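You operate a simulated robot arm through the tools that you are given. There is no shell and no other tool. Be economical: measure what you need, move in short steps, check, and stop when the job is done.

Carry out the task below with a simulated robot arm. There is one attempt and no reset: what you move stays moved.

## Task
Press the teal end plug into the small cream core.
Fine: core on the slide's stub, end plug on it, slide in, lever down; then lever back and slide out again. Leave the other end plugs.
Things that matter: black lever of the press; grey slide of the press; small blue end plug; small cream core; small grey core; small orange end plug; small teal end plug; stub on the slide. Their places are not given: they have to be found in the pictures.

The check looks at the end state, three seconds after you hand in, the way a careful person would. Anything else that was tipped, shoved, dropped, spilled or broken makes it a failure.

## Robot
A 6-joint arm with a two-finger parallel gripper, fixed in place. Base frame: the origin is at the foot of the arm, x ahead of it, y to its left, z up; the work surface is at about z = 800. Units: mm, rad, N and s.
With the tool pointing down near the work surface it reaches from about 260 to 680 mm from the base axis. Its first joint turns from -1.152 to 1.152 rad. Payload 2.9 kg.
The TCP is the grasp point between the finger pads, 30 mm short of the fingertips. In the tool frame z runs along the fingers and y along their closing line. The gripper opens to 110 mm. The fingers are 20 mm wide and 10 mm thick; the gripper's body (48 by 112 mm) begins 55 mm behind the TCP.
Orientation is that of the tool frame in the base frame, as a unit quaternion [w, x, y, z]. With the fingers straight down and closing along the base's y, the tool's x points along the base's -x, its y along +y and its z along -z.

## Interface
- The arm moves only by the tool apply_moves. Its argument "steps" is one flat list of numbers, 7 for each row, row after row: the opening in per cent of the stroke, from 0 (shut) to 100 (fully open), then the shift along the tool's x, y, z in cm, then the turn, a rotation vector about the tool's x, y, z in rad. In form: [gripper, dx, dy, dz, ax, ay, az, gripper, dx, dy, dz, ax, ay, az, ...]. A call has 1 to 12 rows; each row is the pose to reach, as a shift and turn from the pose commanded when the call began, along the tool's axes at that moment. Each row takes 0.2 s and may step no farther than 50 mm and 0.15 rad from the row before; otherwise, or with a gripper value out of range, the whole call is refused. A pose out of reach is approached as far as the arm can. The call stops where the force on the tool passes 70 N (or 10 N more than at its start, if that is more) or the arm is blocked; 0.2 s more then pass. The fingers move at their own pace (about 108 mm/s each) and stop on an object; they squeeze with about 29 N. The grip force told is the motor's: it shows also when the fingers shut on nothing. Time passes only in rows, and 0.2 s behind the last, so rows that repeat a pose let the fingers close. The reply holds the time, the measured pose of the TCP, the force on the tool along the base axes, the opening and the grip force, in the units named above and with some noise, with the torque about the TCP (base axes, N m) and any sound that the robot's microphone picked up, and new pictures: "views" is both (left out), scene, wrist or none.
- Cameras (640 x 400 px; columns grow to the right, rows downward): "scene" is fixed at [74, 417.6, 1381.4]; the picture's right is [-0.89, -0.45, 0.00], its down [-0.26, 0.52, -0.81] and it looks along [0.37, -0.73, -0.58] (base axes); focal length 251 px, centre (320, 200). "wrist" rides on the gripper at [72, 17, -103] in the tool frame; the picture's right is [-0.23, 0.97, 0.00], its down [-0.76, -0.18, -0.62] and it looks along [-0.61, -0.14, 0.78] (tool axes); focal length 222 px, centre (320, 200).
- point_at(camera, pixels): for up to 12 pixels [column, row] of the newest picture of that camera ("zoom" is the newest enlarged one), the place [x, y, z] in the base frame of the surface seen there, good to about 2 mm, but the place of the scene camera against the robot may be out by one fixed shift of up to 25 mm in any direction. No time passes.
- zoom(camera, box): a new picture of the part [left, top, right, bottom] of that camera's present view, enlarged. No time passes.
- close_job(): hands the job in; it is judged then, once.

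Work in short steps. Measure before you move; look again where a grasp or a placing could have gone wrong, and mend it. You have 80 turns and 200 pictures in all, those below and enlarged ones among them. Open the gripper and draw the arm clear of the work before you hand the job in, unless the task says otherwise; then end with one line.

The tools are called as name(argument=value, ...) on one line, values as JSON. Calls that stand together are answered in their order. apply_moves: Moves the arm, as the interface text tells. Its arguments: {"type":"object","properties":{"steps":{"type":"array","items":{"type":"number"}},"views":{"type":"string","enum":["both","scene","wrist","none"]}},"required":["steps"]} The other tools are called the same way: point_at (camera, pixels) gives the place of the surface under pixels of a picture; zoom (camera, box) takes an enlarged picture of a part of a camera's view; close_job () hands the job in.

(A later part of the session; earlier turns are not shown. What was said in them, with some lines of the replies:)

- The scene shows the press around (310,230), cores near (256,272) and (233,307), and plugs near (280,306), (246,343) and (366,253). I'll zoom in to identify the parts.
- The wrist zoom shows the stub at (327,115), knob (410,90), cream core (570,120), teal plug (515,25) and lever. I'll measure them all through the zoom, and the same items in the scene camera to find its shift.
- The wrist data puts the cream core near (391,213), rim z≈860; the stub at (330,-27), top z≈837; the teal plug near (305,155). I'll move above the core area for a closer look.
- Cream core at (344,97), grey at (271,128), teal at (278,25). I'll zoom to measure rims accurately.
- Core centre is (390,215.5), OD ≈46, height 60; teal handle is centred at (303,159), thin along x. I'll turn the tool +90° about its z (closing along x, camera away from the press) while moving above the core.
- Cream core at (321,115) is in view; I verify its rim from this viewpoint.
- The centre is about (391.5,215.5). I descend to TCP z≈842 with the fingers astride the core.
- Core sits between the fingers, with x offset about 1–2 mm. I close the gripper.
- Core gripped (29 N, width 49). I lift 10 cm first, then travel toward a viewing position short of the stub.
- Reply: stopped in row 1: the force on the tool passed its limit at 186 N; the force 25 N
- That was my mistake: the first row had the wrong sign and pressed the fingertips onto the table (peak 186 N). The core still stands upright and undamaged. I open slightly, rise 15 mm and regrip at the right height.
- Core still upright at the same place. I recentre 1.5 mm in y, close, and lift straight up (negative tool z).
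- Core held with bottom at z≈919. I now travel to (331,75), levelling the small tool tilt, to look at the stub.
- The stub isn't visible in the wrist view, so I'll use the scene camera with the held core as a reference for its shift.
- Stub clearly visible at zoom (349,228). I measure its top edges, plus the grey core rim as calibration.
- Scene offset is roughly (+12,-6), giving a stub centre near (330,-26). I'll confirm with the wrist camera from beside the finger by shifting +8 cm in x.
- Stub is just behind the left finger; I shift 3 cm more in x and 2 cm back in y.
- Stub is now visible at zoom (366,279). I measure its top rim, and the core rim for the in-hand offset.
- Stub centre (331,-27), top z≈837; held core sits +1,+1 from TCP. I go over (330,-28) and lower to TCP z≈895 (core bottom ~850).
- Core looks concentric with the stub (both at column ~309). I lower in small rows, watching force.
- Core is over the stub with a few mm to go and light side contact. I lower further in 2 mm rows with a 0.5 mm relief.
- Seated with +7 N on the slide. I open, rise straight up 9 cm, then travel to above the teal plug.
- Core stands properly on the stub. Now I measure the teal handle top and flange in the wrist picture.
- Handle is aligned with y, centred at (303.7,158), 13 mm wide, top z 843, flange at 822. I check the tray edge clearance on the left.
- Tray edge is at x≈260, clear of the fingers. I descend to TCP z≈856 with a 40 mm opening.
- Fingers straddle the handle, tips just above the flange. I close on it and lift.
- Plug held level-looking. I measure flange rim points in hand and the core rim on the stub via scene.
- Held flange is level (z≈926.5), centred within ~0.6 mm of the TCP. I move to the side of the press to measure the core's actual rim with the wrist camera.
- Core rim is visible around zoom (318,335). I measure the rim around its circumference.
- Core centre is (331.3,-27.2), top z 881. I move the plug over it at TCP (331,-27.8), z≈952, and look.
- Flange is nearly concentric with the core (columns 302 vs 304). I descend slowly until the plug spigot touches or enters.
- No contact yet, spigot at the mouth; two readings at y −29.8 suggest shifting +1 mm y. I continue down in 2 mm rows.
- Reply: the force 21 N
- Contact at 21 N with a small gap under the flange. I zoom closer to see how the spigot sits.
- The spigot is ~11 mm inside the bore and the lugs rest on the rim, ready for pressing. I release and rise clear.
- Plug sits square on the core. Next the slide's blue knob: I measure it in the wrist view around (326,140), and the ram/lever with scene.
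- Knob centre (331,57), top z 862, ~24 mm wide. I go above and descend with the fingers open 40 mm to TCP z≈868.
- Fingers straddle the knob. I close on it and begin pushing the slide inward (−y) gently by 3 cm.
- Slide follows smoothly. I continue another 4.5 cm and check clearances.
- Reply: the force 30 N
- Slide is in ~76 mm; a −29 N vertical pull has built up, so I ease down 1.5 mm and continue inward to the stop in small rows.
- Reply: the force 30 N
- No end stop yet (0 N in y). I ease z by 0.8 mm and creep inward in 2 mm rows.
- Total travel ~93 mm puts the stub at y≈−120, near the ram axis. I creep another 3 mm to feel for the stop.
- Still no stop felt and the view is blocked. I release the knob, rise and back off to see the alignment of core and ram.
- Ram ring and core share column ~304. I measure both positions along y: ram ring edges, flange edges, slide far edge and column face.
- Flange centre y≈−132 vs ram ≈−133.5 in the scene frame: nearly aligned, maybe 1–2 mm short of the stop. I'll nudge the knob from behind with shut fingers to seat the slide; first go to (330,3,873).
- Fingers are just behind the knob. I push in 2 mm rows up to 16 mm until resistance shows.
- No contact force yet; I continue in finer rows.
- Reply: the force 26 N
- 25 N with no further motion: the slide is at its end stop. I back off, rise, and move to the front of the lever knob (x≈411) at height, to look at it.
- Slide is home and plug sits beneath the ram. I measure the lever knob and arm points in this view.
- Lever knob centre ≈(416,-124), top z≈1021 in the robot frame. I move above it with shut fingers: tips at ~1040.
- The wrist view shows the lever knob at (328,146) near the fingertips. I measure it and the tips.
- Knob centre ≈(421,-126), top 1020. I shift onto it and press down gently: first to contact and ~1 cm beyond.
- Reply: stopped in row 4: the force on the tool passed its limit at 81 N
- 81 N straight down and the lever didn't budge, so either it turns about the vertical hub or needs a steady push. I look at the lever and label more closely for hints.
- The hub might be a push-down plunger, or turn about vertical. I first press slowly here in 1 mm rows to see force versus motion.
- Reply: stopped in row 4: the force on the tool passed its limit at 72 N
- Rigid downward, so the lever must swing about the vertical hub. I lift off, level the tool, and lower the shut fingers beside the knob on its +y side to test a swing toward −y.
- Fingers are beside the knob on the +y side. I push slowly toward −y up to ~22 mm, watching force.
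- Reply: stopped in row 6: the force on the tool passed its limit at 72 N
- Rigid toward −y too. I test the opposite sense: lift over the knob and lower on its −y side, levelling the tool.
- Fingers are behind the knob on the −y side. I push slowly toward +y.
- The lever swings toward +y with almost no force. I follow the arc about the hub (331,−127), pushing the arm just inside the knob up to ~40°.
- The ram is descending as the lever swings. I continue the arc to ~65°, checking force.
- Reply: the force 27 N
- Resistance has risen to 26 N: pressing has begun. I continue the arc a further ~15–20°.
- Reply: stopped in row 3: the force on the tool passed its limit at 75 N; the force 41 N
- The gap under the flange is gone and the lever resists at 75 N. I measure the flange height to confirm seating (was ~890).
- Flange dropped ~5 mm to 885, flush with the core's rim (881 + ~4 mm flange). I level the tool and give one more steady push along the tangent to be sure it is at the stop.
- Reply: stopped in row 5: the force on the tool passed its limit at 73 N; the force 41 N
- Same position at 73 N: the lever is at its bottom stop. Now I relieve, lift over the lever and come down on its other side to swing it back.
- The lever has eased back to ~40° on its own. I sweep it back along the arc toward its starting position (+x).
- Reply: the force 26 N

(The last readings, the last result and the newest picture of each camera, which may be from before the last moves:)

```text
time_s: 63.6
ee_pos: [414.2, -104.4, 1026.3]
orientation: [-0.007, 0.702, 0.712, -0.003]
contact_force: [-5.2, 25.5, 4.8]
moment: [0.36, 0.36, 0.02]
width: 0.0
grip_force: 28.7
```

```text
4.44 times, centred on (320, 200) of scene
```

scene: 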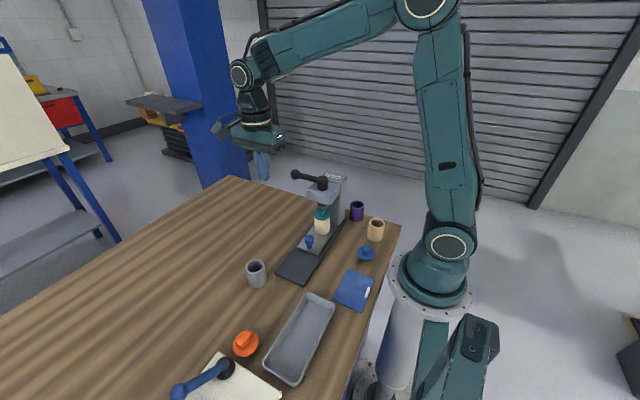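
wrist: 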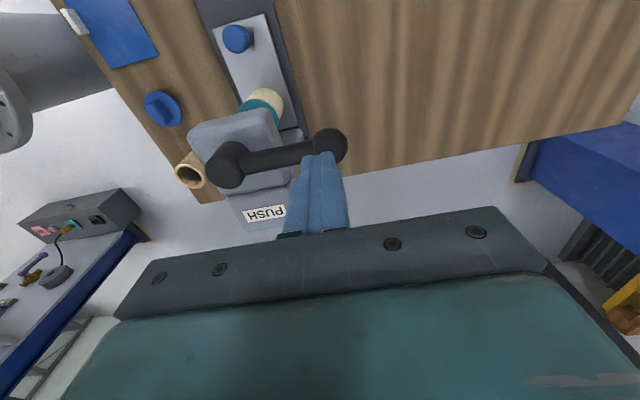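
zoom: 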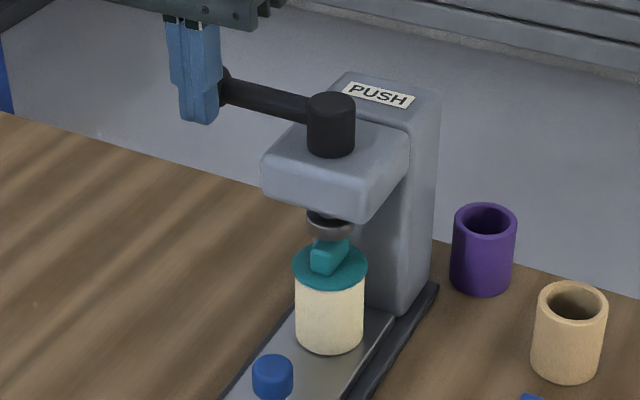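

Lever is back at its start stop and the ram is up. I withdraw, level the tool, and go to above the slide knob (now y≈−42).

apply_moves(steps=[0, 1, 0, 0, -0.014, -0.006, 0.014, 0, 5, 0, -1, -0.014, -0.006, 0.014, 0, 9, -1.5, -1, -0.014, -0.006, 0.014, 20, 11.4, -5, 0, -0.014, -0.006, 0.014, 38, 11.4, -8.3, 2, -0.014, -0.006, 0.014, 38, 11.4, -8.3, 5, -0.014, -0.006, 0.014, 38, 11.4, -8.3, 5, -0.014, -0.006, 0.014], views="wrist")

zoom(camera="wrist", box=[260, 100, 390, 240])

```text
time_s: 65.2
ee_pos: [330.5, 5.7, 976.8]
orientation: [0.001, 0.71, 0.704, 0.001]
contact_force: [0.4, -0.6, 1.5]
moment: [-0.02, 0.0, -0.02]
width: 42.0
grip_force: 0.0
```

wrist: 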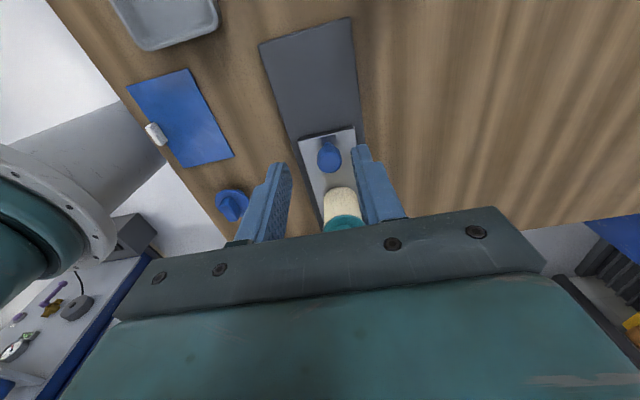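

```text
2.86 times, centred on (325, 170) of wrist
```

zoom: 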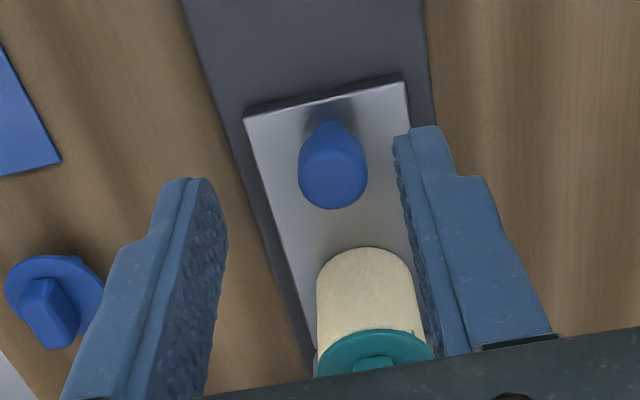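

point_at(camera="zoom", pixels=[[302, 170], [364, 170], [333, 203], [332, 145], [333, 175]])

```text
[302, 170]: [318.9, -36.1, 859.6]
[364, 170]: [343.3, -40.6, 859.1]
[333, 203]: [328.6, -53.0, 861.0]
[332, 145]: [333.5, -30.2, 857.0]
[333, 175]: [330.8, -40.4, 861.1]
```

Knob centre is (331,−42). I go over it, descend to z≈869, and close.

apply_moves(steps=[38, -3, 0, 1, 0, 0, 0, 38, -4.75, 0, 4, 0, 0, 0, 38, -4.75, 0, 8, 0, 0, 0, 38, -4.75, 0, 10.7, 0, 0, 0, 38, -4.75, 0, 10.7, 0, 0, 0, 20, -4.75, 0, 10.7, 0, 0, 0, 15, -4.75, 0, 10.7, 0, 0, 0, 15, -4.75, 0, 10.7, 0, 0, 0], views="none")

zoom(camera="scene", box=[275, 180, 355, 260])

```text
time_s: 67.0
ee_pos: [329.1, -40.9, 872.0]
orientation: [0.001, 0.71, 0.704, -0.001]
contact_force: [-0.3, 0.2, -11.1]
moment: [-0.14, -0.03, -0.01]
width: 27.3
grip_force: 45.3
```

```text
5.00 times, centred on (315, 220) of scene
```

zoom: 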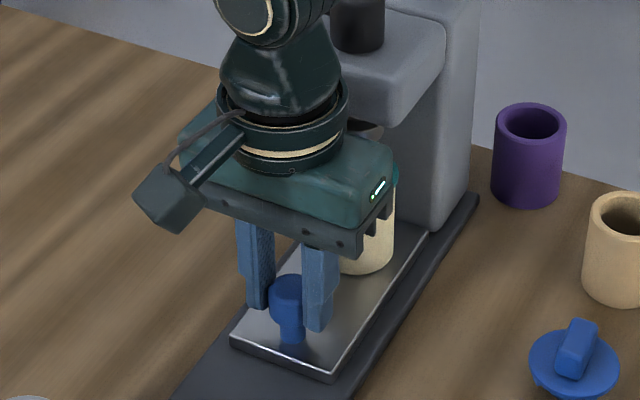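

Knob gripped (45 N). I pull the slide outward (+y) 5 cm at ~8 mm per row, then check.

apply_moves(steps=[15, 0.3, 0, 0, 0, 0, 0, 15, 0.9, 0, 0, 0, 0, 0, 15, 1.7, 0, 0, 0, 0, 0, 15, 2.5, 0, 0, 0, 0, 0, 15, 3.3, 0, 0, 0, 0, 0, 15, 4.1, 0, 0, 0, 0, 0, 15, 5, 0, 0, 0, 0, 0, 15, 5, 0, 0, 0, 0, 0], views="none")

zoom(camera="scene", box=[270, 180, 360, 270])

```text
time_s: 68.8
ee_pos: [329.4, 8.3, 871.2]
orientation: [0.0, 0.71, 0.704, 0.001]
contact_force: [-15.8, -1.5, 28.2]
moment: [-0.11, 0.42, -0.06]
width: 27.1
grip_force: 45.0
```

```text
4.44 times, centred on (315, 225) of scene
```

zoom: 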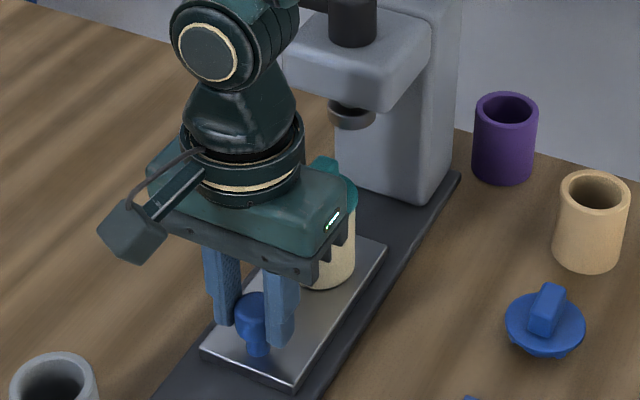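

Slide is coming out. I ease the z/x side loads and pull the remaining ~5 cm to the outer stop.

apply_moves(steps=[15, 0.3, -0.04, -0.07, 0, 0, 0, 15, 1.0, -0.05, -0.07, 0, 0, 0, 15, 1.8, -0.05, -0.07, 0, 0, 0, 15, 2.6, -0.05, -0.07, 0, 0, 0, 15, 3.4, -0.05, -0.07, 0, 0, 0, 15, 4.1, -0.05, -0.07, 0, 0, 0, 15, 4.6, -0.05, -0.07, 0, 0, 0, 15, 4.9, -0.05, -0.07, 0, 0, 0, 15, 5.1, -0.05, -0.07, 0, 0, 0, 15, 5.1, -0.05, -0.07, 0, 0, 0], views="none")

zoom(camera="scene", box=[260, 190, 350, 280])

```text
time_s: 71.0
ee_pos: [329.9, 58.2, 871.2]
orientation: [0.002, 0.71, 0.704, -0.001]
contact_force: [-16.6, -4.1, 22.5]
moment: [0.43, 0.53, -0.11]
width: 27.6
grip_force: 44.7
```

```text
4.44 times, centred on (305, 235) of scene
```

zoom: 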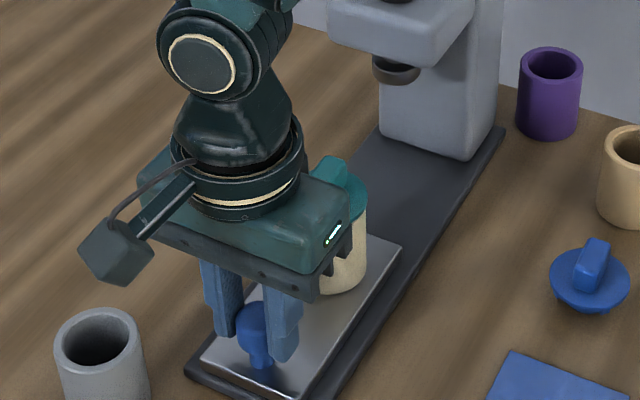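

Nearly home; I pull 3 mm more to feel the outer stop.

apply_moves(steps=[15, 0.15, 0, 0, 0, 0, 0, 15, 0.3, 0, 0, 0, 0, 0, 15, 0.3, 0, 0, 0, 0, 0], views="none")

```text
time_s: 71.8
ee_pos: [329.9, 59.2, 869.5]
orientation: [0.002, 0.711, 0.703, -0.002]
contact_force: [-13.9, -25.4, 10.6]
moment: [-0.29, 0.4, -0.03]
width: 27.2
grip_force: 45.1
```

Outer stop reached (−25 N). I relax, release the knob, rise and draw the arm clear.

apply_moves(steps=[15, -0.2, 0, 0, 0, 0, 0, 38, -0.2, 0, 0, 0, 0, 0, 38, -0.2, 0, 0, 0, 0, 0, 38, -0.2, 0, -3, 0, 0, 0, 38, 0, 0, -7, 0, 0, 0, 38, 3, 0, -11, 0, 0, 0, 38, 6, 0, -15, 0, 0, 0, 38, 8, 0, -19, 0, 0, 0, 38, 8, 0, -19, 0, 0, 0], views="both")

zoom(camera="scene", box=[260, 165, 370, 275])

zoom(camera="scene", box=[290, 220, 325, 255])

```text
time_s: 73.8
ee_pos: [332.7, 140.2, 1060.8]
orientation: [0.002, 0.71, 0.704, 0.001]
contact_force: [-0.6, -0.2, -0.5]
moment: [-0.03, -0.01, 0.02]
width: 41.7
grip_force: 0.0
```

scene: 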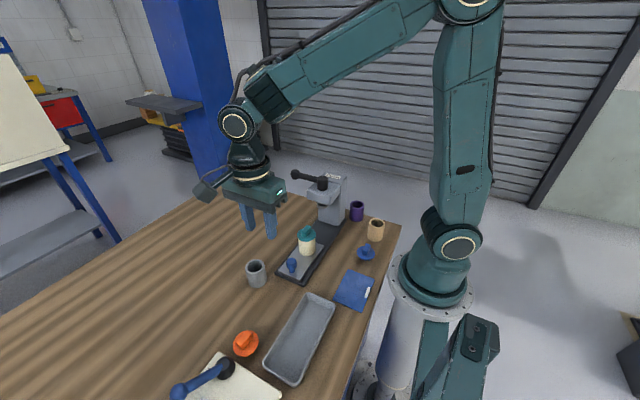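
wrist: 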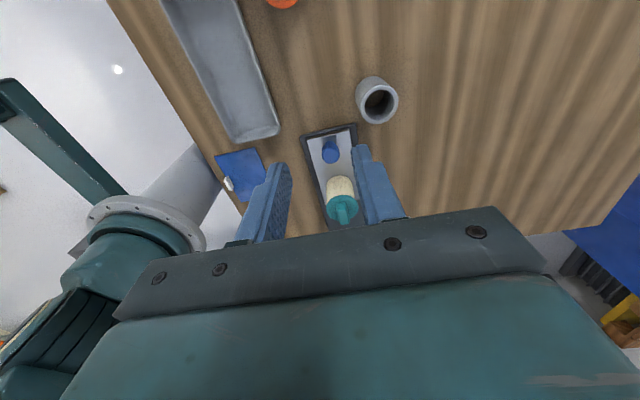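

```text
3.64 times, centred on (315, 220) of scene
```

zoom: 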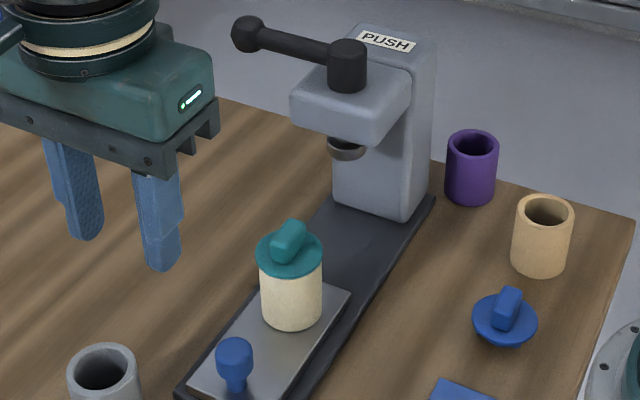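

```text
11.43 times, centred on (308, 238) of scene
```

zoom: 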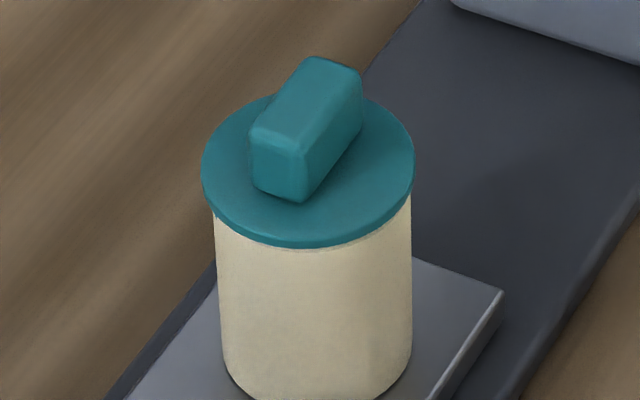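

The plug is flush on the cream core, the slide is out and the lever is back at its start. The other parts are where they were, and the arm is clear with the gripper open. I hand in.

close_job()

```text
The job is handed in.
```

The teal end plug is pressed flush into the cream core on the stub, with the lever back, the slide out and the other parts left in place. Early on, a wrong-sign move pushed the fingertips onto the table at up to 186 N, with no visible damage.
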